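You operate a simulated robot arm through the tools that you are given. There is no shell and no other tool. Be economical: measure what you need, move in short steps, check, and stop when the job is done.

The job below is to be done with a simulated robot arm. You get a single attempt, and the scene is never put back.

## Task
Slide the paper punch inside and close up the bureau.
Fine: small drawer shut, flap up, then both supports in.
Where things are to end (x, y in the base frame): paper punch within 35 mm of [720, -300].

Only the result counts: the job must be done as asked and must still hold three seconds after the hand-in. Knocking over, shifting, dropping, spilling or breaking anything else fails it.

## Robot
A 6-joint arm with a two-finger parallel gripper, fixed in place. Base frame: the origin is at the foot of the arm, x ahead of it, y to its left, z up; the work surface is at about z = 759. Lengths are in mm, angles in rad, forces in N, time in s.
With the tool pointing down near the work surface it reaches from about 200 to 840 mm from the base axis. Its first joint turns from -2.897 to 2.897 rad. Payload 3.91 kg.
The tool frame sits at the grasp point between the pads (the TCP): z along the fingers, y along the line on which they close. The tips reach 30 mm beyond it. The gripper opens to 110 mm. The fingers are 20 mm wide and 10 mm thick; the gripper's body (48 by 112 mm) begins 55 mm behind the TCP.
Orientation is that of the tool frame in the base frame, as a unit quaternion [w, x, y, z]. With the fingers straight down and closing along the base's y, the tool's x points along the base's -x, its y along +y and its z along -z.

## Interface
- The arm moves only by the tool apply_moves. Its argument "series" is a list of rows, each a list of 7 numbers: the turn, a rotation vector about the tool's x, y, z in rad, then the shift along the tool's x, y, z in mm, then the gripper command, from -1 (fully open) to 1 (shut), values between in proportion. In form: [[ax, ay, az, tx, ty, tz, fingers], ...]. A call has 1 to 8 rows; each row is the pose to reach, as a shift and turn from the pose commanded when the call began, along the tool's axes at that moment. A row lasts 0.2 s, in which the tool goes at most 50 mm and 0.15 rad; a call with a longer step from one row to the next is refused whole, and so is a gripper value outside its range. Where a pose cannot be reached the arm comes as near as it can. A force on the tool above 90 N (or 10 N above the force at the start of the call, whichever is more), or a blocked arm, ends the call early, and 0.2 s more pass. Each finger travels about 108 mm/s and halts on what it meets, pressing with about 42 N; the grip force reading is that of the motor and also rises with nothing between the fingers. The clock runs only during rows and for 0.2 s after the last one: add rows that repeat a pose to give the fingers time. The reply holds the time, the measured pose of the TCP, the force on the tool along the base axes, the opening and the grip force, in the units named above and with some noise, with the torque about the TCP (base axes, N m) and any sound that the robot's microphone picked up, and new pictures: "pictures" is both (left out), scene, wrist or none.
- Cameras (640 x 400 px; columns grow to the right, rows downward): "scene" is fixed at [218.8, -500.5, 1310.2]; the picture's right is [0.69, -0.72, 0.00], its down [-0.51, -0.49, -0.70] and it looks along [0.51, 0.49, -0.71] (base axes); focal length 214 px, centre (320, 200). "wrist" rides on the gripper at [77, 7, -114] in the tool frame; the picture's right is [-0.09, 1.00, 0.00], its down [-0.80, -0.07, -0.59] and it looks along [-0.59, -0.05, 0.80] (tool axes); focal length 270 px, centre (320, 200). There is no depth. A picture from a camera that has moved, and an enlarged one, comes with that camera's place and axes in the base frame and with its lens.
- raise_lower(by): slides the trunk up (or, below 0, down) by that many mm; the arm rides with it, the base frame stays. It gives what a move gives, with no picture.
- inspect(camera, box): a new picture of the part [left, top, right, bottom] of that camera's present view, enlarged. It takes no simulated time.
- hand_in(): hands the job in; it is judged then, once.

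Go step by step. Nothing tells you positions but the pictures and the camera data: compare them with the known pose of the tool, close in by small moves and look again before you grip or let go. The budget is 120 turns and 200 pictures, counting those below and the enlarged ones. Unless the task says otherwise, let go and move clear before handing in, and close with one line.

The tools are called by a JSON object that holds its "op" and its "data". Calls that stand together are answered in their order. apply_moves: Moves the arm, as the interface text tells. Its arguments: {"type":"object","properties":{"series":{"type":"array"},"pictures":{"type":"string","enum":["both","scene","wrist","none"]}},"required":["series"]} The other tools are called the same way: raise_lower (by) slides the trunk up or down; inspect (camera, box) takes an enlarged picture of a part of a camera's view; hand_in () hands the job in.

At the start:

```text
t: 0.0
tool_pos: [443.0, 0.8, 1193.0]
ee_rot: [0.0, 0.0, 1.0, 0.0]
wrist_force: [-0.5, -0.9, 0.9]
moment: [0.0, 0.04, 0.0]
opening: 110.0
finger_force: 0.2
trunk travel left (down, up): [-450.0, 90.0]
```

scene: 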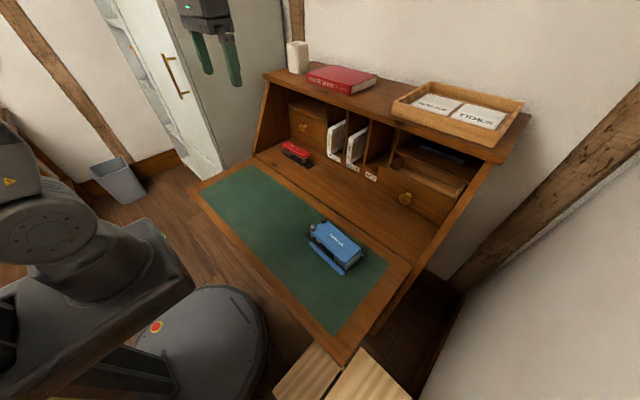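
wrist: 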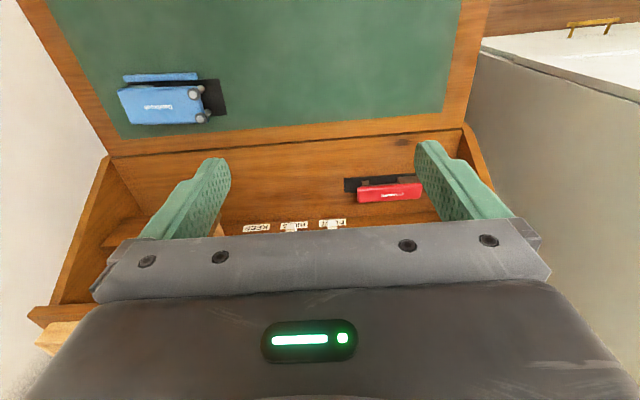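

I see an open desk flap with a blue paper punch near (493, -296), a hinge line at about x=603, and pigeonholes with small drawers behind it. I'll look closer before I move.

{"op": "inspect", "data": {"camera": "scene", "box": [250, 60, 410, 160]}}

{"op": "inspect", "data": {"camera": "scene", "box": [340, 130, 500, 230]}}

{"op": "inspect", "data": {"camera": "scene", "box": [240, 200, 560, 400]}}

{"op": "inspect", "data": {"camera": "wrist", "box": [0, 0, 320, 200]}}

```text
4.00 times, centred on (330, 110) of scene
camera zoom: at [218.8, -500.5, 1310.2], right [0.69, -0.72, 0.0], down [-0.51, -0.49, -0.7], along [0.51, 0.49, -0.71], focal length 858 px, centre (280, 560)
```

zoom: 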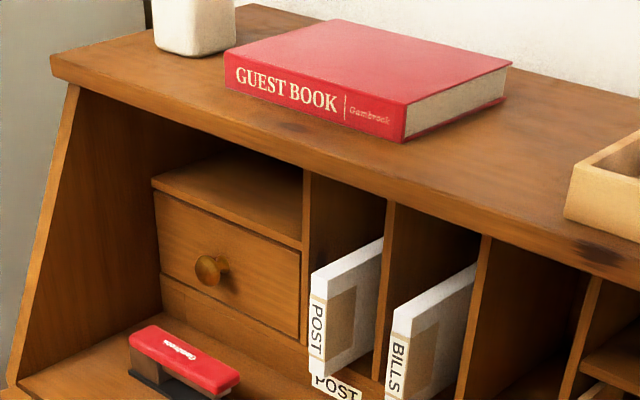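

```text
4.00 times, centred on (420, 180) of scene
camera zoom: at [218.8, -500.5, 1310.2], right [0.69, -0.72, 0.0], down [-0.51, -0.49, -0.7], along [0.51, 0.49, -0.71], focal length 858 px, centre (-80, 280)
```

zoom: 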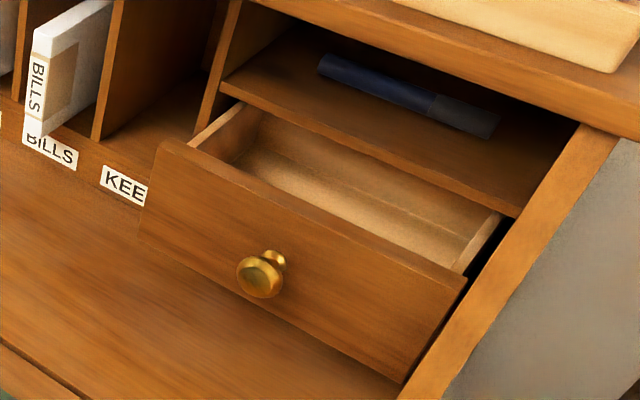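

```text
2.00 times, centred on (400, 300) of scene
camera zoom: at [218.8, -500.5, 1310.2], right [0.69, -0.72, 0.0], down [-0.51, -0.49, -0.7], along [0.51, 0.49, -0.71], focal length 429 px, centre (160, 0)
```

zoom: 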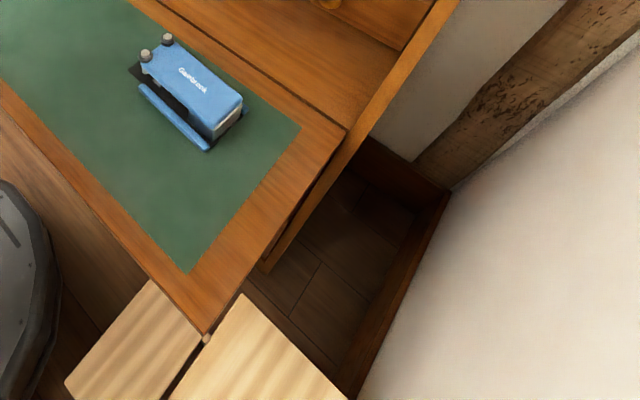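

```text
2.00 times, centred on (160, 100) of wrist
camera zoom: at [366.6, 9.0, 1306.7], right [0.09, 1.0, 0.0], down [0.8, -0.07, 0.59], along [0.59, -0.05, -0.8], focal length 541 px, centre (640, 400)
```

zoom: 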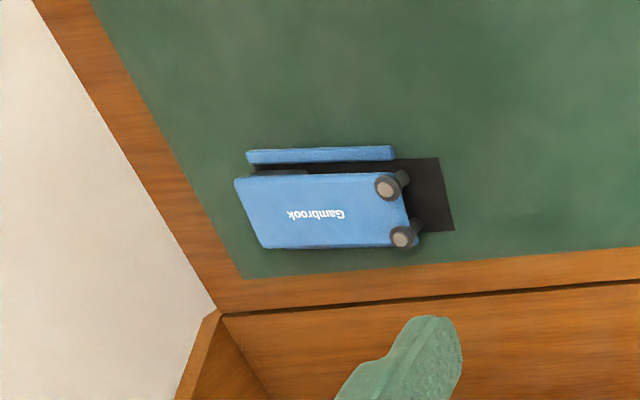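

The right-hand small drawer is open by several cm and its front is somewhere near x=760–790. I'll shut it first so it is out of the punch's way. I'm tilting the tool forward and moving in front of it.

{"op": "apply_moves", "data": {"series": [[0, -0.098, 0, -12.5, -41.25, 21.25, 1], [0, -0.196, 0, -25, -82.5, 42.5, 1], [0, -0.294, 0, -37.5, -123.75, 63.75, 1], [0, -0.392, 0, -50, -165, 85, 1], [0, -0.49, 0, -62.5, -206.25, 106.25, 1], [0, -0.588, 0, -75, -247.5, 127.5, 1], [0, -0.686, 0, -87.5, -288.75, 148.75, 1], [0, -0.785, 0, -100, -330, 170, 1]]}}

```text
t: 1.8
tool_pos: [542.0, -329.4, 1025.2]
ee_rot: [0.383, 0.002, 0.924, -0.001]
wrist_force: [0.5, -0.9, -0.4]
moment: [-0.01, -0.01, -0.03]
opening: 0.0
finger_force: 37.2
trunk travel left (down, up): [-450.0, 90.0]
camera wrist: at [407.6, -322.2, 1049.8], right [0.06, 1.0, 0.06], down [0.15, -0.07, 0.99], along [0.99, -0.05, -0.15], focal length 270 px, centre (320, 200)
```

scene: 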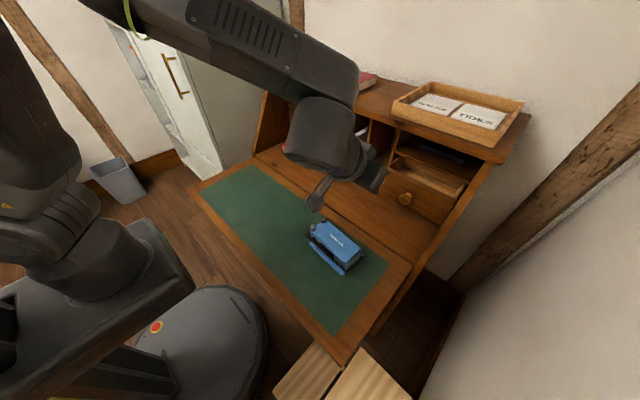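
wrist: 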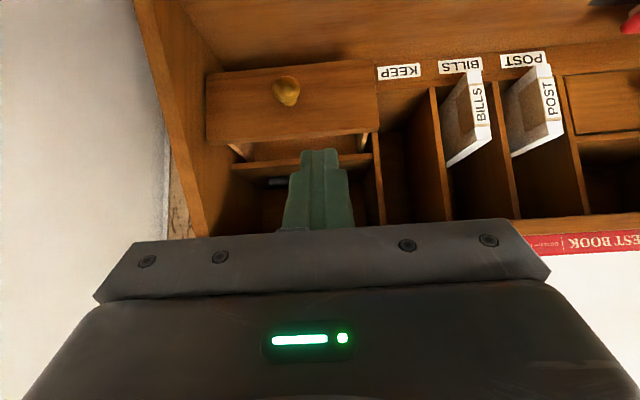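

The knob front triangulates to about (719, -371, 861), and the drawer front is 815–918 high at x≈745. I'm approaching the knob.

{"op": "apply_moves", "data": {"series": [[0, 0, 0, 2.7, -8.4, 40.3, 1], [0, 0, 0, 5.4, -16.8, 80.6, 1], [0, 0, 0, 8, -25.2, 120.9, 1], [0, 0, 0, 10.7, -33.6, 161.2, 1], [0, 0, 0, 13.4, -42, 192, 1]]}}

```text
t: 3.0
tool_pos: [668.9, -370.7, 877.5]
ee_rot: [0.383, 0.0, 0.924, 0.0]
wrist_force: [0.3, 0.7, -0.9]
moment: [0.01, -0.03, 0.0]
opening: 0.0
finger_force: 37.7
trunk travel left (down, up): [-450.0, 90.0]
camera wrist: at [534.1, -363.3, 903.3], right [0.06, 1.0, 0.06], down [0.15, -0.07, 0.99], along [0.99, -0.05, -0.15], focal length 270 px, centre (320, 200)
```

scene: 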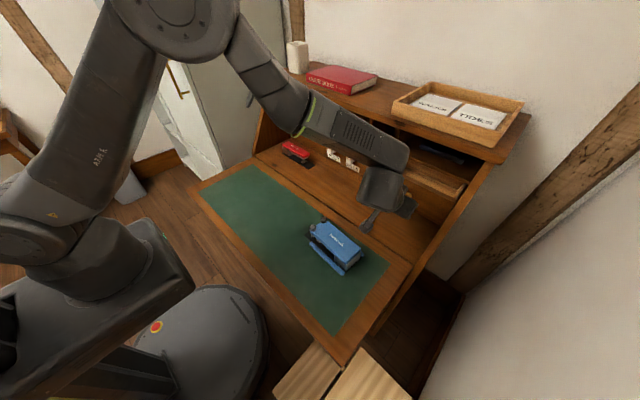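
wrist: 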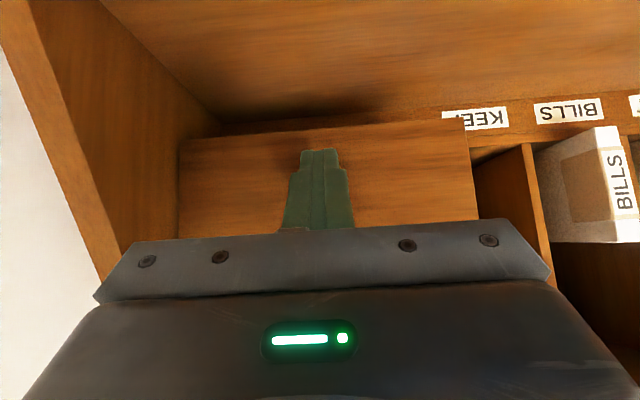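

The fingers are in line with the knob, which is now hidden behind them. I'm pushing along +x.

{"op": "apply_moves", "data": {"series": [[0, 0, 0, -11.3, 0, 11.3, 1], [0, 0, 0, -22.6, 0, 22.6, 1], [0, 0, 0, -33.9, 0, 33.9, 1], [0, 0, 0, -45.2, 0, 45.2, 1], [0, 0, 0, -56.5, 0, 56.5, 1], [0, 0, 0, -65, 0, 65, 1]]}}

```text
t: 4.4
tool_pos: [760.5, -370.0, 877.3]
ee_rot: [0.383, 0.0, 0.924, 0.0]
wrist_force: [-0.1, 0.2, 0.1]
moment: [-0.01, 0.0, 0.02]
opening: 0.3
finger_force: 37.5
trunk travel left (down, up): [-450.0, 90.0]
camera wrist: at [626.5, -363.2, 903.3], right [0.06, 1.0, 0.06], down [0.15, -0.07, 0.99], along [0.99, -0.05, -0.15], focal length 270 px, centre (320, 200)
```

scene: 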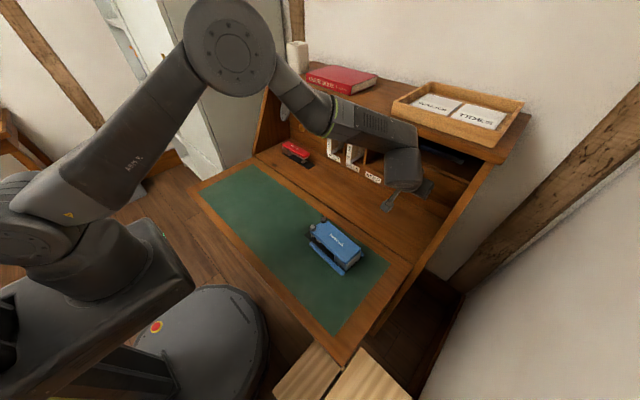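
wrist: 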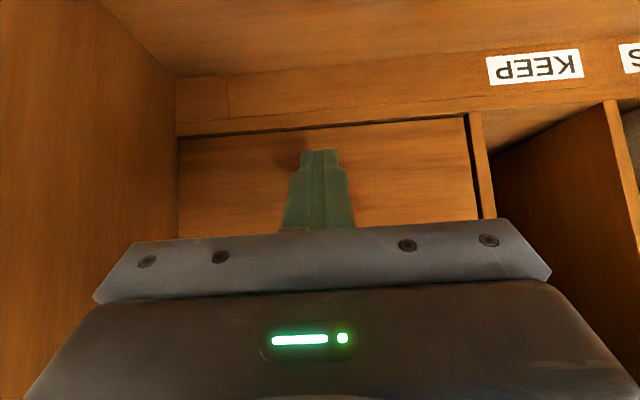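

The drawer has slid most of the way in. I'm pushing gently until it stops.

{"op": "apply_moves", "data": {"series": [[0, 0, 0, -3.5, 0, 3.5, 1], [0, 0, 0, -7, 0, 7, 1], [0, 0, 0, -10.5, 0, 10.5, 1], [0, 0, 0, -14, 0, 14, 1], [0, 0, 0, -17.5, 0, 17.5, 1], [0, 0, 0, -21, 0, 21, 1]], "pictures": "wrist"}}

```text
t: 5.6
tool_pos: [772.3, -369.4, 877.9]
ee_rot: [0.376, 0.0, 0.927, 0.002]
wrist_force: [-72.2, 2.1, 26.1]
moment: [0.08, 0.35, 0.1]
opening: 0.1
finger_force: 37.6
trunk travel left (down, up): [-450.0, 90.0]
stopped in row 6: the force on the tool passed its limit at 96 N (the readings are from after the stop); the commanded pose is now the measured one
camera wrist: at [637.5, -364.2, 906.0], right [0.06, 1.0, 0.07], down [0.16, -0.07, 0.98], along [0.99, -0.05, -0.16], focal length 270 px, centre (320, 200)
```

wrist: 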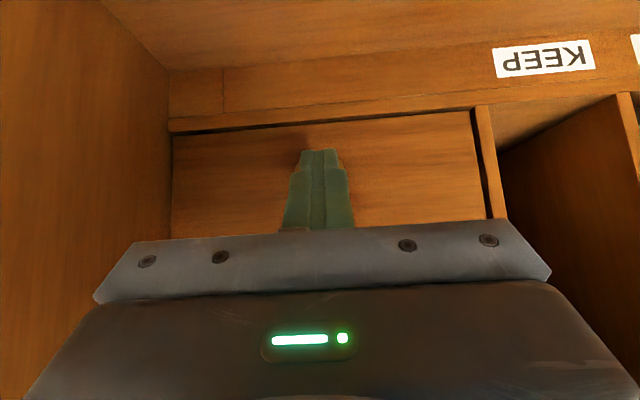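

The drawer hit its stop. I'm backing out to check it.

{"op": "apply_moves", "data": {"series": [[0, 0, 0, 25, 0, -25, 1], [0, 0, 0, 52, 0, -52, 1], [0, 0, 0, 75, 0, -85, 1], [0, 0, 0, 85, 0, -125, 1], [0, 0, 0, 85, 0, -170, 1], [0, 0, 0, 85, 0, -215, 1], [0, 0, 0, 85, 0, -260, 1]]}}

```text
t: 7.2
tool_pos: [538.1, -370.6, 1000.5]
ee_rot: [0.375, -0.001, 0.927, 0.003]
wrist_force: [-0.1, 0.0, 0.3]
moment: [-0.01, 0.04, 0.03]
opening: 0.0
finger_force: 37.6
trunk travel left (down, up): [-450.0, 90.0]
camera wrist: at [404.5, -364.1, 1028.7], right [0.06, 1.0, 0.07], down [0.16, -0.07, 0.98], along [0.98, -0.05, -0.17], focal length 270 px, centre (320, 200)
```

scene: 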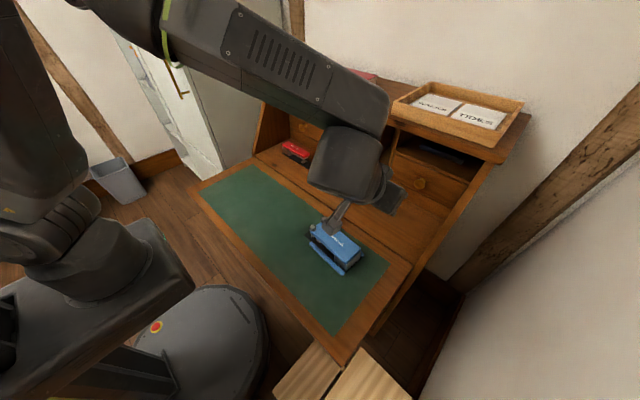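
wrist: 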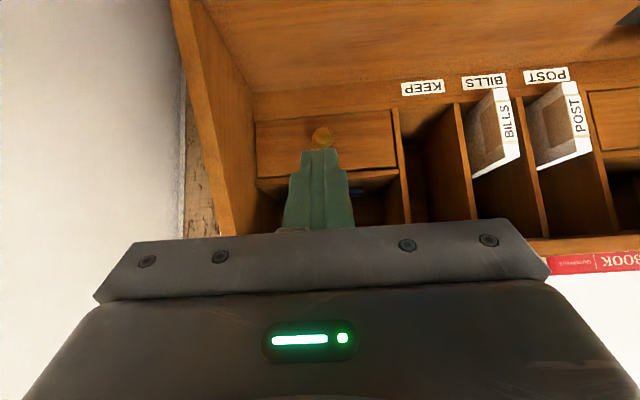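

The drawer looks flush. I'm going back to a vertical tool in front of the punch, with the fingers part open as a two-point pusher.

{"op": "apply_moves", "data": {"series": [[0, 0.128, 0, 21.4, 12, -11.4, 0.4], [0, 0.256, 0, 42.9, 24, -22.8, 0], [0, 0.385, 0, 64.3, 36, -34.2, -0.3], [0, 0.513, 0, 85.7, 48, -45.6, -0.5], [0, 0.641, 0, 107, 60, -57, -0.5], [0, 0.769, 0, 128.6, 72, -68, -0.5]]}}

```text
t: 8.6
tool_pos: [398.0, -297.6, 960.8]
ee_rot: [-0.002, -0.002, 1.0, 0.002]
wrist_force: [-0.1, 0.5, 0.6]
moment: [0.01, -0.01, 0.01]
opening: 82.4
finger_force: 0.0
trunk travel left (down, up): [-450.0, 90.0]
camera wrist: at [322.8, -291.9, 1073.6], right [0.09, 1.0, 0.0], down [0.8, -0.07, 0.59], along [0.59, -0.05, -0.81], focal length 270 px, centre (320, 200)
```

scene: 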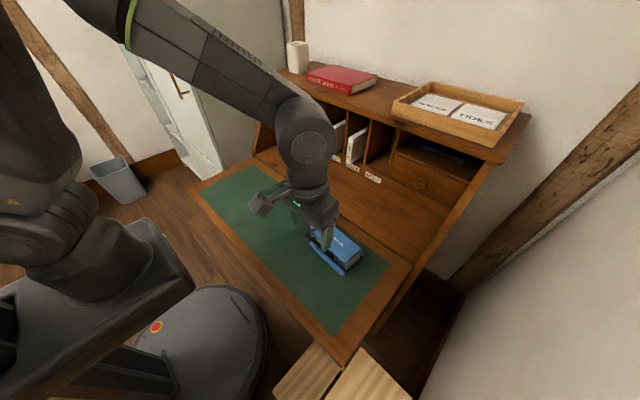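
wrist: 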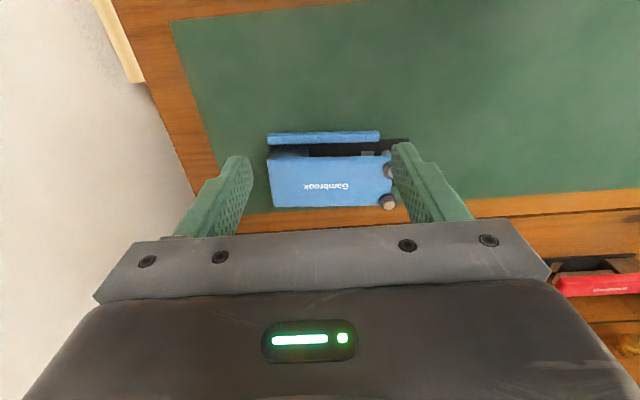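

The punch spans x≈450–532 and y≈-368 to -195, lined up with y. I'm lowering the open fingers in front of it until the tips are just above the flap.

{"op": "apply_moves", "data": {"series": [[0, 0, 0, -10, 6, 45, -0.5], [0, 0, 0, -10, 6, 90, -0.5], [0, 0, 0, -10, 6, 130, -0.5], [0, 0, 0, -10, 6, 155, -0.5], [0, 0, 0, -10, 6, 163, -0.5]]}}

```text
t: 9.8
tool_pos: [409.6, -291.7, 795.9]
ee_rot: [0.001, -0.002, 1.0, 0.002]
wrist_force: [0.7, -0.6, 0.3]
moment: [-0.01, -0.03, -0.01]
opening: 82.6
finger_force: 0.1
trunk travel left (down, up): [-450.0, 90.0]
camera wrist: at [333.6, -286.1, 909.9], right [0.09, 1.0, 0.0], down [0.8, -0.07, 0.59], along [0.59, -0.05, -0.8], focal length 270 px, centre (320, 200)
```

scene: 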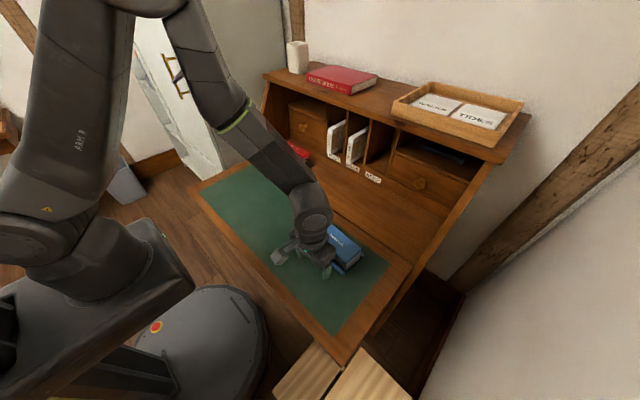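
wrist: 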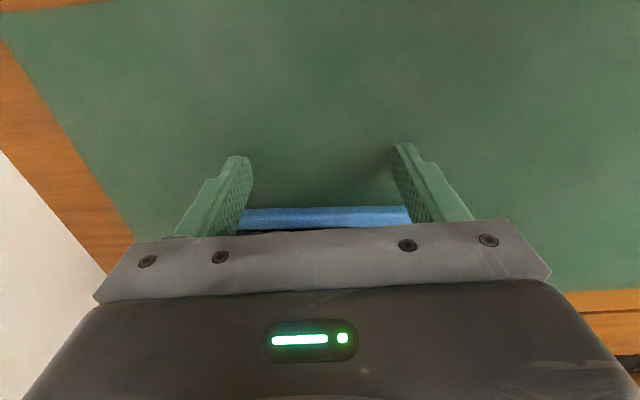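

The strip is straight ahead between the fingers. I'm pushing slowly along +x.

{"op": "apply_moves", "data": {"series": [[0, 0, 0, -15, 0, 0, -0.5], [0, 0, 0, -30, 0, 0, -0.5], [0, 0, 0, -42, 0, 0, -0.5], [0, 0, 0, -54, 0, 0, -0.5], [0, 0, 0, -66, 0, 0, -0.5], [0, 0, 0, -78, 0, 0, -0.5], [0, 0, 0, -90, 0, 0, -0.5]]}}

```text
t: 11.4
tool_pos: [499.5, -290.6, 796.0]
ee_rot: [0.0, -0.002, 1.0, 0.003]
wrist_force: [-4.1, 0.5, 1.5]
moment: [-0.08, -0.05, -0.13]
opening: 82.8
finger_force: 0.1
trunk travel left (down, up): [-450.0, 90.0]
camera wrist: at [422.8, -285.3, 909.7], right [0.08, 1.0, 0.0], down [0.8, -0.07, 0.59], along [0.59, -0.05, -0.8], focal length 270 px, centre (320, 200)
```

scene: 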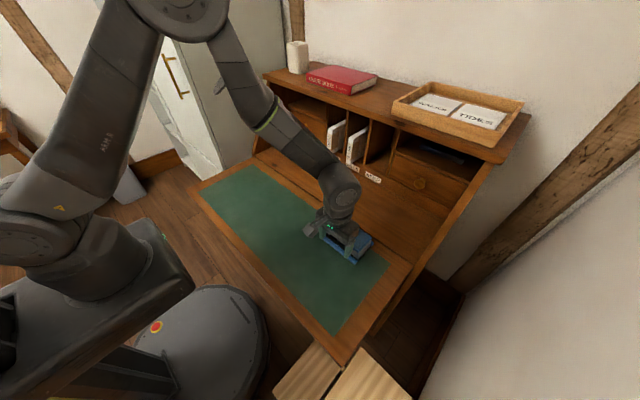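
wrist: 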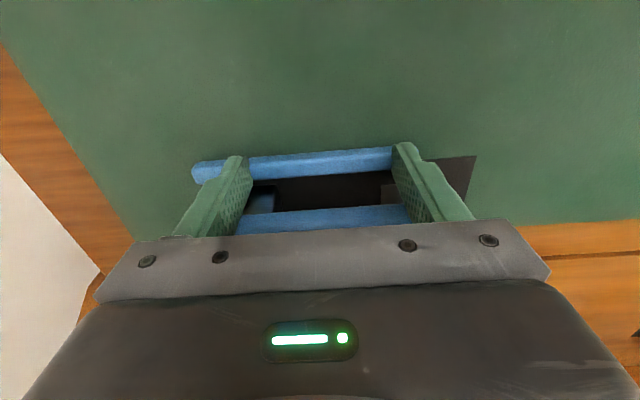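

The fingertips have passed over the thin front strip and are pushing the punch body. Its centre is now about (541, -284). I'm going on with a slight drift to -y.

{"op": "apply_moves", "data": {"series": [[0, 0, 0, -13, -1.3, 0, -0.5], [0, 0, 0, -26, -2.6, 0, -0.5], [0, 0, 0, -39, -3.9, 0, -0.5], [0, 0, 0, -52, -5.2, 0, -0.5], [0, 0, 0, -65, -6.5, 0, -0.5], [0, 0, 0, -78, -7.8, 0, -0.5], [0, 0, 0, -91, -9.1, 0, -0.5], [0, 0, 0, -104, -10.4, 0, -0.5]]}}

```text
t: 13.2
tool_pos: [604.5, -300.6, 793.8]
ee_rot: [0.0, -0.001, 1.0, 0.002]
wrist_force: [-5.3, 1.0, 1.4]
moment: [-0.04, -0.02, -0.07]
opening: 82.1
finger_force: 0.0
trunk travel left (down, up): [-450.0, 90.0]
camera wrist: at [527.1, -294.9, 909.3], right [0.09, 1.0, 0.0], down [0.8, -0.07, 0.59], along [0.59, -0.05, -0.8], focal length 270 px, centre (320, 200)
```

scene: 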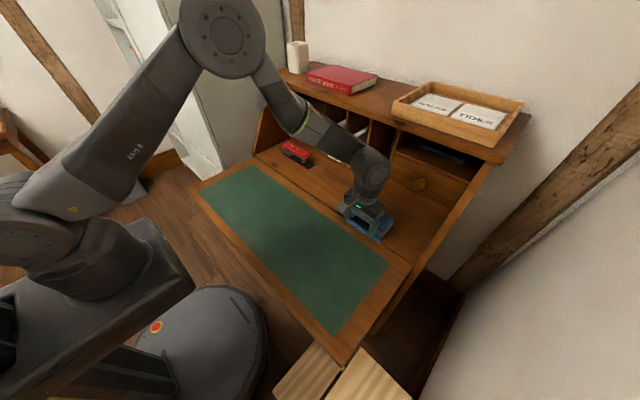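
wrist: 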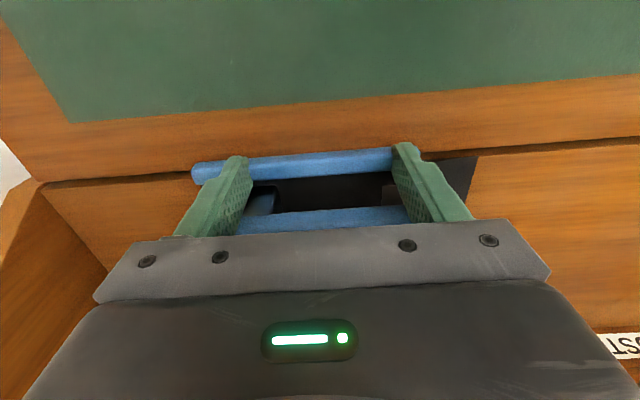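

The punch is moving with the fingers, passing the hinge line. About 75 mm to go.

{"op": "apply_moves", "data": {"series": [[0, 0, 0, -13, -1.2, 0, -0.5], [0, 0, 0, -26, -2.4, 0, -0.5], [0, 0, 0, -39, -3.6, 0, -0.5], [0, 0, 0, -52, -4.8, 0, -0.5], [0, 0, 0, -63, -6, 0, -0.5], [0, 0, 0, -75, -7, 0, -0.5]]}}

```text
t: 14.6
tool_pos: [678.1, -308.6, 795.2]
ee_rot: [0.0, -0.002, 1.0, 0.002]
wrist_force: [-3.8, 0.9, 0.5]
moment: [0.0, -0.05, -0.1]
opening: 82.0
finger_force: 0.0
trunk travel left (down, up): [-450.0, 90.0]
camera wrist: at [602.5, -301.8, 909.5], right [0.09, 1.0, 0.0], down [0.8, -0.07, 0.59], along [0.59, -0.05, -0.8], focal length 270 px, centre (320, 200)
```

scene: 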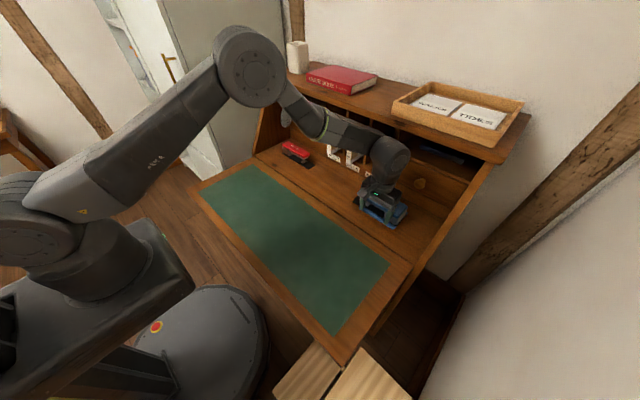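
wrist: 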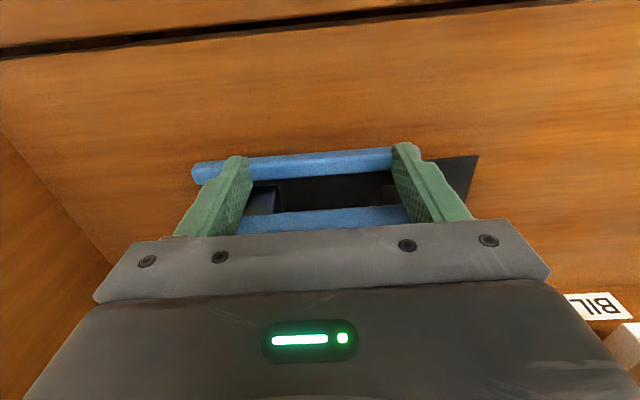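

The punch centre should be near (720, -301). I'm easing off, lifting straight up, then retreating to look.

{"op": "apply_moves", "data": {"series": [[0, 0, 0, 3, 0, 0, -0.5], [0, 0, 0, 3, 0, -25, -0.5], [0, 0, 0, 3, 0, -50, -0.5], [0, 0, 0, 40, 0, -75, -0.5], [0, 0, 0, 85, 0, -95, -0.5], [0, 0, 0, 130, 0, -115, -0.5], [0, 0, 0, 175, 0, -135, -0.5], [0, 0, 0, 220, 0, -155, -0.5]]}}

```text
t: 16.4
tool_pos: [457.9, -310.2, 951.7]
ee_rot: [0.0, -0.002, 1.0, 0.002]
wrist_force: [0.0, -0.8, -0.4]
moment: [0.0, -0.01, 0.01]
opening: 82.4
finger_force: 0.0
trunk travel left (down, up): [-450.0, 90.0]
camera wrist: at [381.8, -303.9, 1065.4], right [0.08, 1.0, 0.0], down [0.8, -0.07, 0.59], along [0.59, -0.05, -0.8], focal length 270 px, centre (320, 200)
```

scene: 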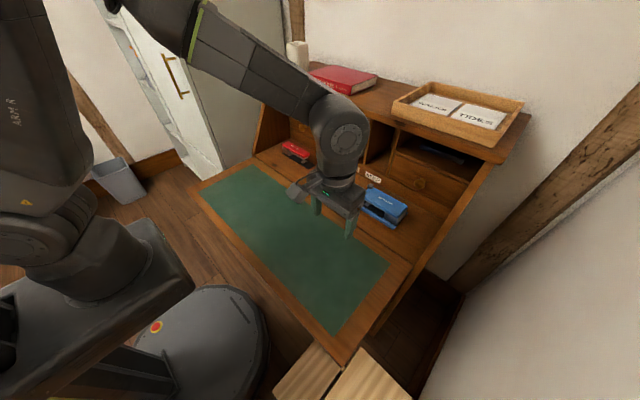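
wrist: 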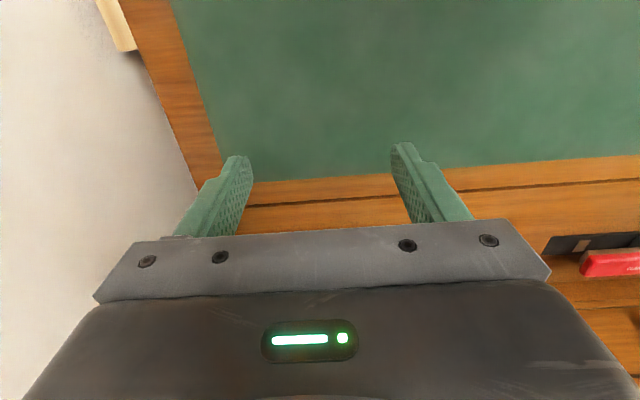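

The punch looks well seated inside, and I'll check it again from the wrist later. Now for the flap: I'm moving to the left front to come up from under its front edge.

{"op": "apply_moves", "data": {"series": [[0, 0, 0, 20, 41, -8, 0.5], [0, 0, 0.1, 40, 82, -16, 1], [0, 0, 0.22, 60, 123, -24, 1], [0, 0, 0.34, 80, 164, -32, 1], [0, 0, 0.46, 100, 205, -40, 1], [0, 0, 0.58, 120, 246, -48, 1], [0, 0, 0.7, 140, 287, -56, 1], [0, 0, 0.82, 160, 328, -64, 1]]}}

```text
t: 18.2
tool_pos: [297.1, 16.7, 1015.9]
ee_rot: [0.0, 0.397, 0.918, 0.002]
wrist_force: [-0.3, -0.5, -0.5]
moment: [0.01, 0.0, -0.03]
opening: 0.0
finger_force: 38.0
trunk travel left (down, up): [-450.0, 90.0]
camera wrist: at [250.2, 77.4, 1129.0], right [0.79, 0.62, 0.0], down [0.5, -0.64, 0.59], along [0.37, -0.46, -0.81], focal length 270 px, centre (320, 200)
```

scene: 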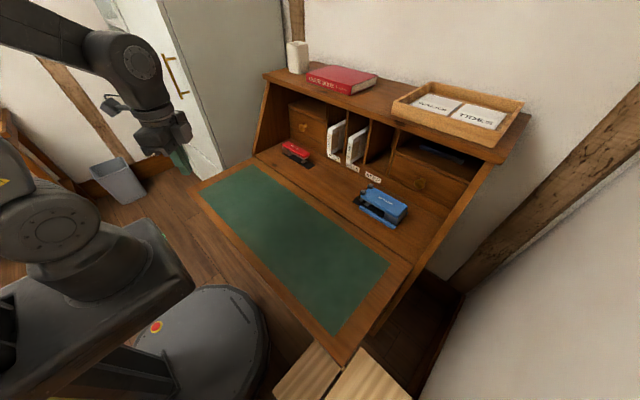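
wrist: 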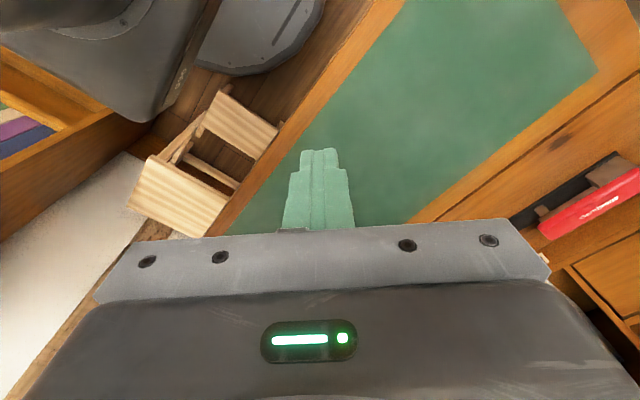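

The scene view is clear now. I'll zoom in to check the punch's position and the lower-right support and stool area.

{"op": "inspect", "data": {"camera": "scene", "box": [300, 130, 460, 230]}}

{"op": "inspect", "data": {"camera": "scene", "box": [260, 325, 380, 400]}}

{"op": "inspect", "data": {"camera": "wrist", "box": [80, 60, 400, 260]}}

```text
4.00 times, centred on (380, 180) of scene
camera zoom: at [218.8, -500.5, 1310.2], right [0.69, -0.72, 0.0], down [-0.51, -0.49, -0.7], along [0.51, 0.49, -0.71], focal length 858 px, centre (80, 280)
```

zoom: 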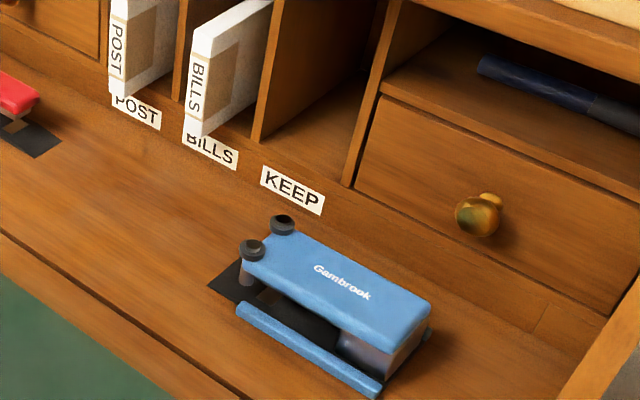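

```text
5.33 times, centred on (320, 362) of scene
camera zoom: at [218.8, -500.5, 1310.2], right [0.69, -0.72, 0.0], down [-0.51, -0.49, -0.7], along [0.51, 0.49, -0.71], focal length 1144 px, centre (320, -667)
```

zoom: 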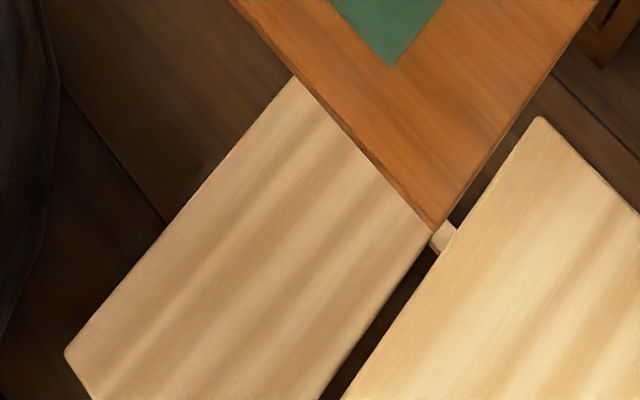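

```text
2.00 times, centred on (240, 160) of wrist
camera zoom: at [250.2, 77.4, 1129.0], right [0.79, 0.62, 0.0], down [0.5, -0.64, 0.59], along [0.37, -0.46, -0.81], focal length 541 px, centre (480, 280)
```

zoom: 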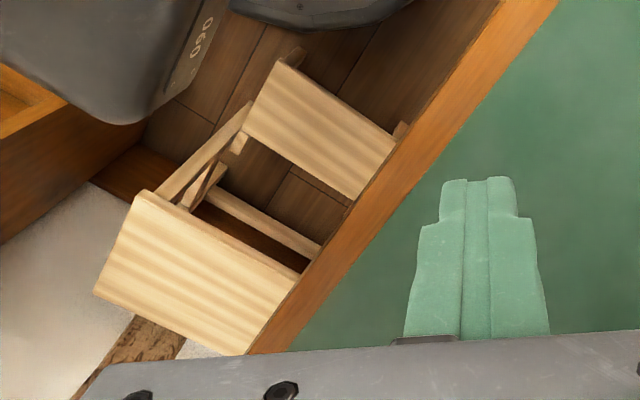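

The punch sits at about (722, -295), within tolerance. I'm starting to swing the tool from down to forward-and-up, on the left side clear of the flap.

{"op": "apply_moves", "data": {"series": [[0, -0.14, 0, 17, 13, 2, 1], [0, -0.28, 0, 34, 26, 4, 1], [0, -0.42, 0, 51, 39, 6, 1], [0, -0.56, 0, 69, 53, 8, 1], [0, -0.7, 0, 86, 66, 10, 1], [0, -0.84, 0, 103, 79, 12, 1], [0, -0.98, 0, 120, 92, 14, 1], [0, -1.12, 0, 138, 106, 16, 1]]}}

```text
t: 20.0
tool_pos: [279.7, 190.5, 1000.7]
ee_rot: [0.487, 0.337, 0.778, -0.209]
wrist_force: [0.5, 0.6, -0.2]
moment: [-0.05, 0.02, -0.01]
opening: 0.0
finger_force: 38.0
trunk travel left (down, up): [-450.0, 90.0]
camera wrist: at [192.4, 295.4, 980.9], right [0.75, 0.65, 0.08], down [-0.18, 0.08, 0.98], along [0.63, -0.75, 0.18], focal length 270 px, centre (320, 200)
```

scene: 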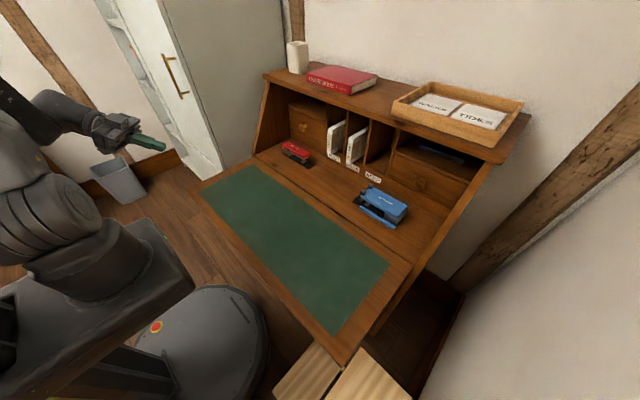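
wrist: 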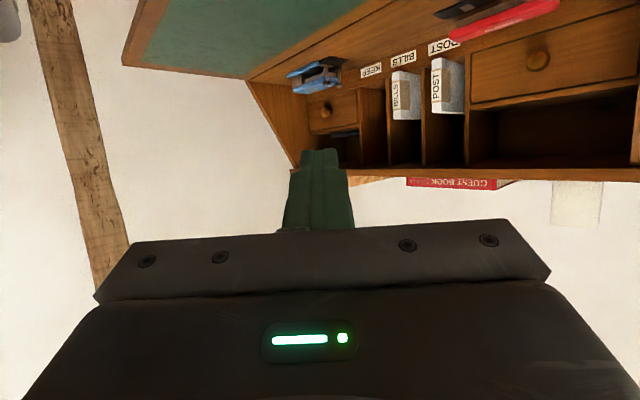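

That works. I'm pitching the tool up about 29° above horizontal and backing away from the flap edge a little.

{"op": "apply_moves", "data": {"series": [[0, -0.136, 0, 2.6, -2.2, -5.4, 1], [0, -0.272, 0, 5.2, -4.4, -10.8, 1], [0, -0.408, 0, 7.9, -6.6, -16.2, 1], [0, -0.544, 0, 10.5, -8.9, -21.5, 1], [0, -0.68, 0, 13.1, -11.1, -27, 1], [0, -0.816, 0, 15.8, -13.3, -32.3, 1], [0, -0.95, 0, 18.4, -15.5, -37.7, 1]], "pictures": "scene"}}

{"op": "raise_lower", "data": {"by": -220}}

{"op": "inspect", "data": {"camera": "wrist", "box": [0, 0, 640, 400]}}

```text
t: 21.6
tool_pos: [246.8, 230.8, 1015.3]
ee_rot: [0.759, 0.183, 0.517, -0.35]
wrist_force: [-0.5, 0.1, 0.9]
moment: [0.02, 0.0, 0.01]
opening: 0.0
finger_force: 37.9
out of reach, approached as far as the arm can: row 4, 5, 6, 7
trunk travel left (down, up): [-450.0, 90.0]
```

scene: 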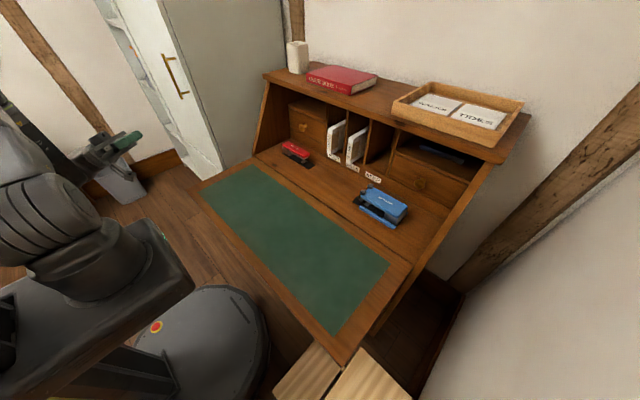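

```text
t: 24.0
tool_pos: [248.1, 230.4, 795.2]
ee_rot: [0.758, 0.185, 0.518, -0.352]
wrist_force: [-0.5, 0.2, -0.3]
moment: [-0.01, -0.01, -0.03]
opening: 0.0
finger_force: 37.7
trunk travel left (down, up): [-230.0, 310.0]
```

```text
1.00 times, centred on (320, 200) of wrist (not enlarged: the box is as wide or as high as the picture)
camera zoom: at [195.1, 281.9, 678.5], right [0.7, 0.71, 0.0], down [-0.62, 0.61, 0.5], along [0.36, -0.35, 0.86], focal length 270 px, centre (320, 200)
```

zoom: 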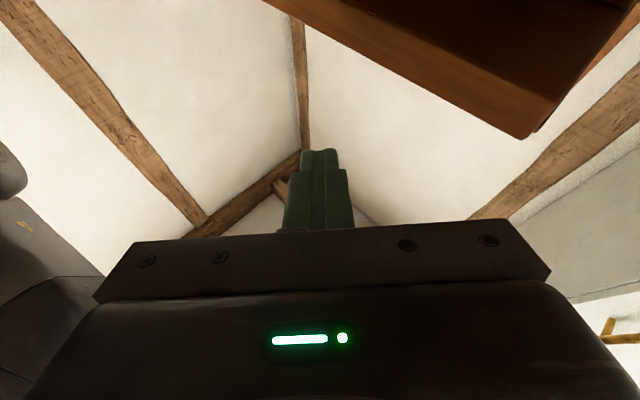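

The arm reached about 23° up-tilt, and the trunk is 220 mm lower. I'll zoom in on the flap's front-left corner from below to find the support.

{"op": "inspect", "data": {"camera": "wrist", "box": [400, 0, 640, 150]}}

{"op": "inspect", "data": {"camera": "scene", "box": [120, 130, 280, 230]}}

```text
2.67 times, centred on (520, 75) of wrist
camera zoom: at [195.1, 281.9, 678.5], right [0.7, 0.71, 0.0], down [-0.62, 0.61, 0.5], along [0.36, -0.35, 0.86], focal length 721 px, centre (-213, 533)
```

zoom: 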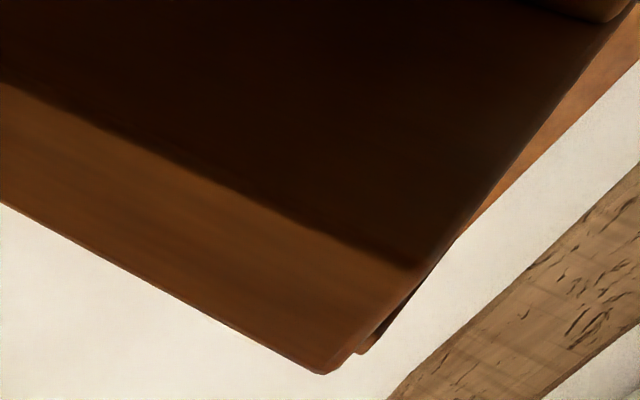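

```text
4.00 times, centred on (200, 180) of scene
camera zoom: at [218.8, -500.5, 1310.2], right [0.69, -0.72, 0.0], down [-0.51, -0.49, -0.7], along [0.51, 0.49, -0.71], focal length 858 px, centre (800, 280)
```

zoom: 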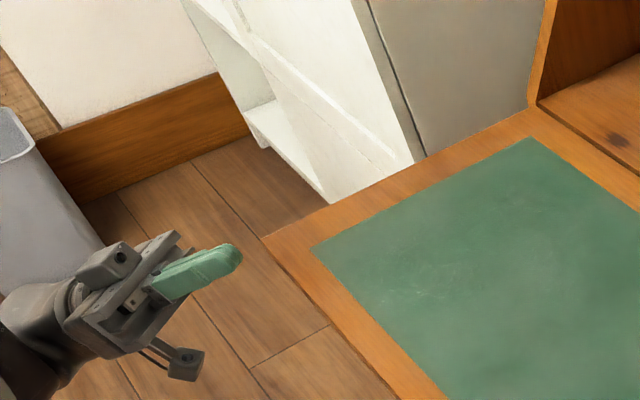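

The flap's front-left corner is at (300, 286), top at z≈759 and underside at z≈737, with a support end tucked beneath near y≈275. I'm lowering 90 mm more to get below the flap.

{"op": "raise_lower", "data": {"by": -92}}

{"op": "inspect", "data": {"camera": "scene", "box": [0, 50, 320, 250]}}

{"op": "inspect", "data": {"camera": "wrist", "box": [0, 0, 640, 400]}}

```text
t: 25.2
tool_pos: [246.8, 231.1, 702.3]
ee_rot: [0.758, 0.185, 0.518, -0.351]
wrist_force: [0.0, 0.3, 0.6]
moment: [0.04, -0.03, 0.03]
opening: 0.0
finger_force: 37.7
trunk travel left (down, up): [-138.0, 402.0]
```

```text
2.00 times, centred on (160, 150) of scene
camera zoom: at [218.8, -500.5, 1310.2], right [0.69, -0.72, 0.0], down [-0.51, -0.49, -0.7], along [0.51, 0.49, -0.71], focal length 429 px, centre (640, 300)
```

zoom: 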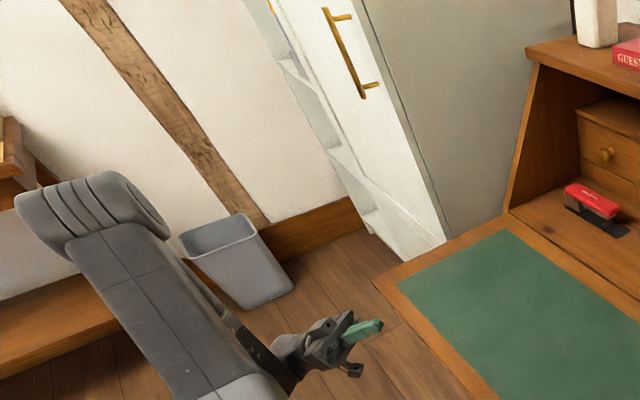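

```text
1.00 times, centred on (320, 200) of wrist (not enlarged: the box is as wide or as high as the picture)
camera zoom: at [195.1, 281.9, 586.4], right [0.7, 0.71, 0.0], down [-0.62, 0.61, 0.5], along [0.36, -0.35, 0.86], focal length 270 px, centre (320, 200)
```

zoom: 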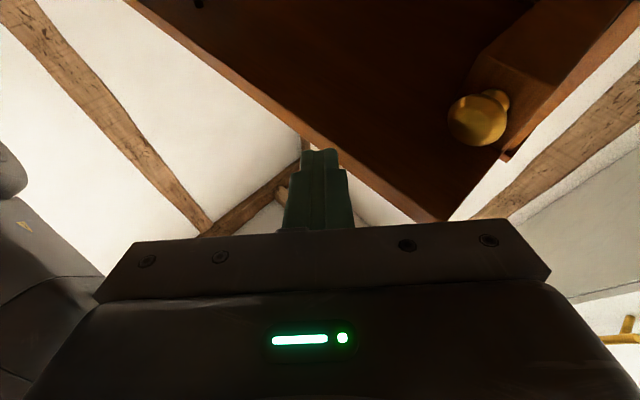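

I can see the left support's brass knob at about (355, 262, 710). I'm sliding the fingertips under the flap to about (350, 100), staying below z=737.

{"op": "apply_moves", "data": {"series": [[0, 0, 0, 13, -4, 32, 1], [0, 0, 0, 26, -8.4, 64, 1], [0, 0, 0, 39.5, -12.6, 96, 1], [0, 0, 0, 52.6, -16.8, 128, 1]]}}

```text
t: 25.8
tool_pos: [277.5, 211.7, 722.8]
ee_rot: [0.759, 0.184, 0.516, -0.351]
wrist_force: [-41.6, 6.3, -12.0]
moment: [0.54, -0.64, -0.31]
opening: 0.2
finger_force: 37.7
out of reach, approached as far as the arm can: row 1, 2
trunk travel left (down, up): [-138.0, 402.0]
stopped in row 2: the force on the tool passed its limit at 100 N (the readings are from after the stop); the commanded pose is now the measured one
camera wrist: at [226.2, 262.6, 606.3], right [0.7, 0.71, 0.0], down [-0.62, 0.61, 0.5], along [0.36, -0.35, 0.87], focal length 270 px, centre (320, 200)
```

scene: 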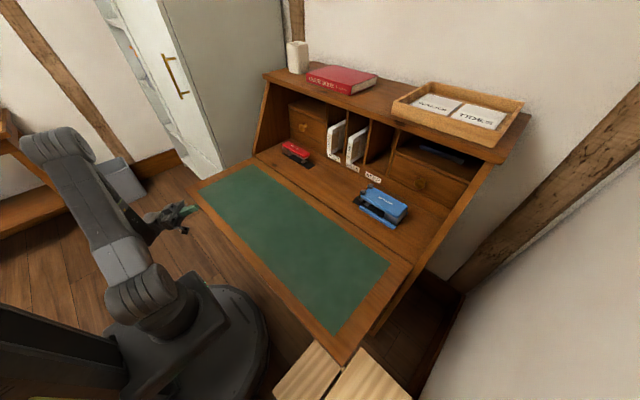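
wrist: 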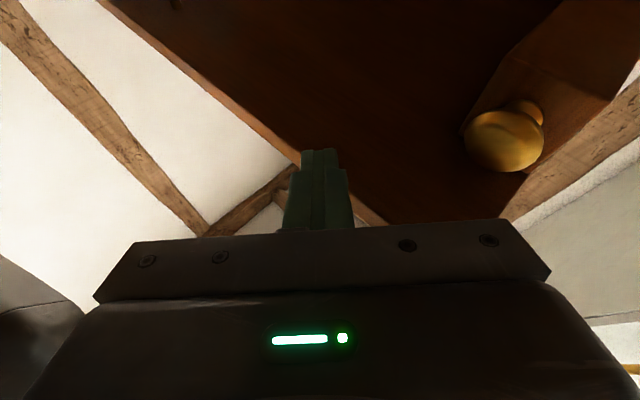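

The arm was near a limit and drifted up, so the tips touched the flap's front edge. I'm backing off, then lowering the trunk so the wrist needs less bend.

{"op": "apply_moves", "data": {"series": [[0, 0, 0, 1, -3, -24, 1], [0, 0, 0, 2, -6, -47, 1]], "pictures": "none"}}

{"op": "raise_lower", "data": {"by": -136}}

{"op": "inspect", "data": {"camera": "scene", "box": [0, 100, 480, 400]}}

```text
t: 26.4
tool_pos: [246.8, 231.2, 700.5]
ee_rot: [0.758, 0.183, 0.52, -0.348]
wrist_force: [0.5, -0.6, -0.6]
moment: [0.02, -0.01, 0.01]
opening: 0.0
finger_force: 38.1
trunk travel left (down, up): [-138.0, 402.0]
```

```text
t: 28.0
tool_pos: [247.1, 232.1, 564.6]
ee_rot: [0.758, 0.183, 0.519, -0.349]
wrist_force: [-0.7, -0.3, -0.8]
moment: [0.03, -0.02, 0.0]
opening: 0.2
finger_force: 37.7
trunk travel left (down, up): [-2.0, 538.0]
```

```text
1.33 times, centred on (240, 250) of scene
camera zoom: at [218.8, -500.5, 1310.2], right [0.69, -0.72, 0.0], down [-0.51, -0.49, -0.7], along [0.51, 0.49, -0.71], focal length 286 px, centre (427, 133)
```

zoom: 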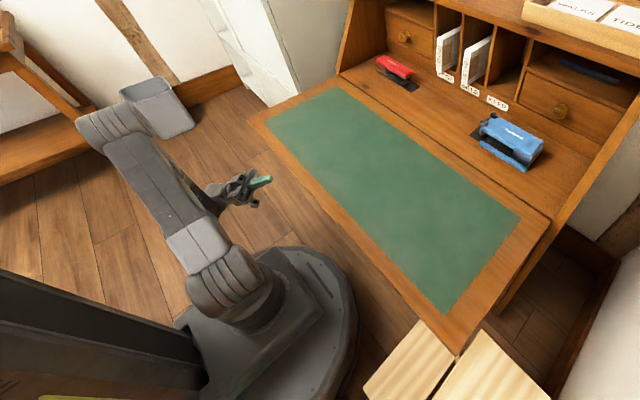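

Everything is undisturbed. I'm raising the tool relative to the lowered trunk.

{"op": "apply_moves", "data": {"series": [[0, 0, 0, -38, -3.5, 16.5, 1], [0, 0, 0, -76, -7, 33, 1], [0, 0, 0, -114, -10.5, 49.5, 1]], "pictures": "wrist"}}

```text
t: 28.8
tool_pos: [255.4, 191.1, 615.2]
ee_rot: [0.758, 0.183, 0.52, -0.349]
wrist_force: [-0.1, -0.1, -0.8]
moment: [-0.01, 0.01, 0.0]
opening: 0.0
finger_force: 37.4
out of reach, approached as far as the arm can: row 1, 2, 3
trunk travel left (down, up): [-2.0, 538.0]
camera wrist: at [202.7, 242.7, 499.5], right [0.7, 0.72, 0.0], down [-0.62, 0.6, 0.51], along [0.37, -0.35, 0.86], focal length 270 px, centre (320, 200)
```

wrist: 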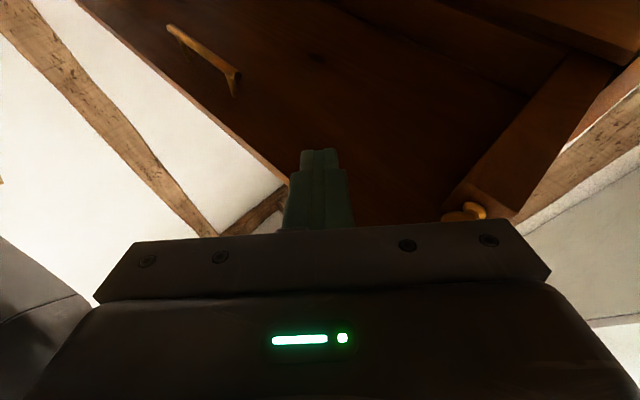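

The arm is limited by wrist bend, so I'll use less up-tilt (about 12°). I'll go under the flap at this lower height and use the trunk to raise it. There's also a brass handle under the flap around y≈-60 to -230, which I'll stay clear of.

{"op": "apply_moves", "data": {"series": [[0, 0.1, 0, 0, 0, 0, 1], [0, 0.2, 0, 0, 0, 0, 1], [0, 0.2, 0, 12, 2, 27, 1], [0, 0.2, 0, 24, 4, 54, 1], [0, 0.2, 0, 35, 5.3, 82, 1]], "pictures": "wrist"}}

```text
t: 30.0
tool_pos: [320.7, 129.6, 617.1]
ee_rot: [0.703, 0.217, 0.592, -0.329]
wrist_force: [-0.7, -0.3, -0.3]
moment: [-0.02, -0.02, 0.03]
opening: 0.0
finger_force: 37.4
trunk travel left (down, up): [-2.0, 538.0]
camera wrist: at [254.6, 199.1, 516.5], right [0.71, 0.7, 0.0], down [-0.53, 0.53, 0.67], along [0.47, -0.47, 0.75], focal length 270 px, centre (320, 200)
```

wrist: 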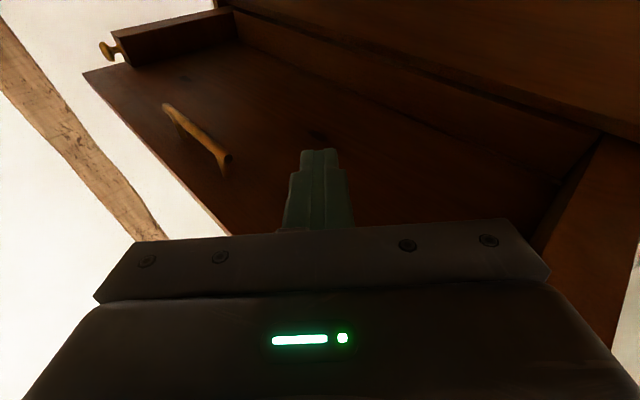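

The tips are under the flap at about (341, 109), left of the handle and right of the left support. I'm raising the trunk to just short of contact.

{"op": "raise_lower", "data": {"by": 95}}

{"op": "raise_lower", "data": {"by": 30}}

{"op": "inspect", "data": {"camera": "scene", "box": [100, 50, 580, 350]}}

```text
t: 31.3
tool_pos: [320.9, 130.3, 711.9]
ee_rot: [0.703, 0.217, 0.592, -0.329]
wrist_force: [0.5, 0.2, 0.8]
moment: [0.02, 0.0, -0.06]
opening: 0.0
finger_force: 37.7
trunk travel left (down, up): [-97.0, 443.0]
```

```text
t: 32.1
tool_pos: [321.0, 131.3, 740.8]
ee_rot: [0.702, 0.217, 0.592, -0.329]
wrist_force: [-5.9, -0.2, -10.5]
moment: [0.21, 0.06, -0.15]
opening: 0.3
finger_force: 38.0
trunk travel left (down, up): [-127.0, 413.0]
```

```text
1.33 times, centred on (340, 200) of scene
camera zoom: at [218.8, -500.5, 1310.2], right [0.69, -0.72, 0.0], down [-0.51, -0.49, -0.7], along [0.51, 0.49, -0.71], focal length 286 px, centre (293, 200)
```

zoom: 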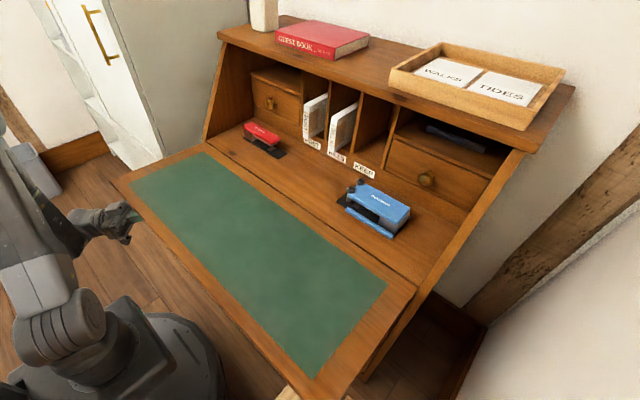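

The flap is lifting and the load is about 10 N. I'm raising further.

{"op": "raise_lower", "data": {"by": 60}}

{"op": "inspect", "data": {"camera": "wrist", "box": [0, 0, 640, 400]}}

```text
t: 33.1
tool_pos: [320.1, 130.5, 802.4]
ee_rot: [0.703, 0.217, 0.591, -0.33]
wrist_force: [1.4, 1.1, -7.1]
moment: [0.1, 0.2, 0.07]
opening: 0.0
finger_force: 38.2
trunk travel left (down, up): [-187.0, 353.0]
```

```text
1.00 times, centred on (320, 200) of wrist (not enlarged: the box is as wide or as high as the picture)
camera zoom: at [254.8, 199.2, 702.2], right [0.71, 0.7, 0.0], down [-0.53, 0.53, 0.66], along [0.47, -0.47, 0.75], focal length 270 px, centre (320, 200)
```

zoom: 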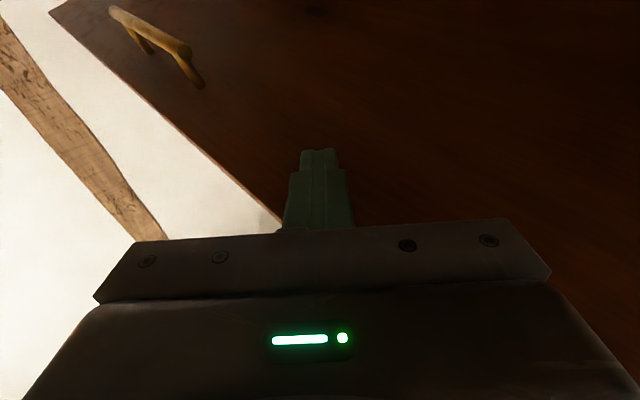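

The flap is at roughly 18°. I'm moving forward 40 mm with the arm, then raising again to follow the arc.

{"op": "apply_moves", "data": {"series": [[0, 0, 0, 1.7, 14.4, 13.8, 1], [0, 0, 0, 3.4, 28.8, 27.6, 1]], "pictures": "none"}}

{"op": "raise_lower", "data": {"by": 70}}

{"op": "inspect", "data": {"camera": "scene", "box": [100, 50, 580, 350]}}

```text
t: 33.7
tool_pos: [360.5, 130.3, 802.1]
ee_rot: [0.702, 0.217, 0.592, -0.33]
wrist_force: [-14.9, 3.1, -10.7]
moment: [0.16, 0.03, -0.16]
opening: 0.0
finger_force: 37.6
trunk travel left (down, up): [-187.0, 353.0]
```

```text
t: 34.8
tool_pos: [361.4, 130.8, 872.3]
ee_rot: [0.703, 0.217, 0.591, -0.33]
wrist_force: [0.8, 0.2, -10.7]
moment: [0.1, 0.27, 0.06]
opening: 0.0
finger_force: 37.7
trunk travel left (down, up): [-257.0, 283.0]
```

```text
1.33 times, centred on (340, 200) of scene
camera zoom: at [218.8, -500.5, 1310.2], right [0.69, -0.72, 0.0], down [-0.51, -0.49, -0.7], along [0.51, 0.49, -0.71], focal length 286 px, centre (293, 200)
```

zoom: 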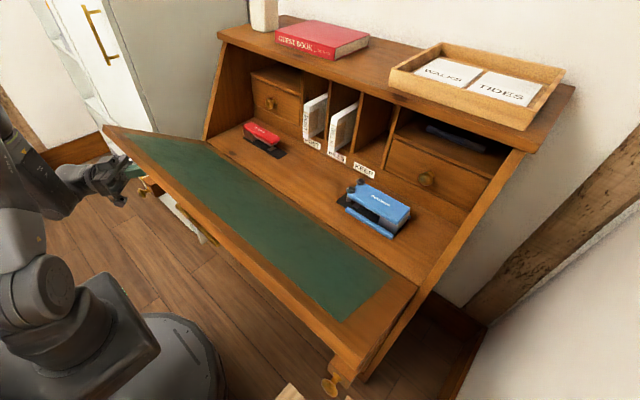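

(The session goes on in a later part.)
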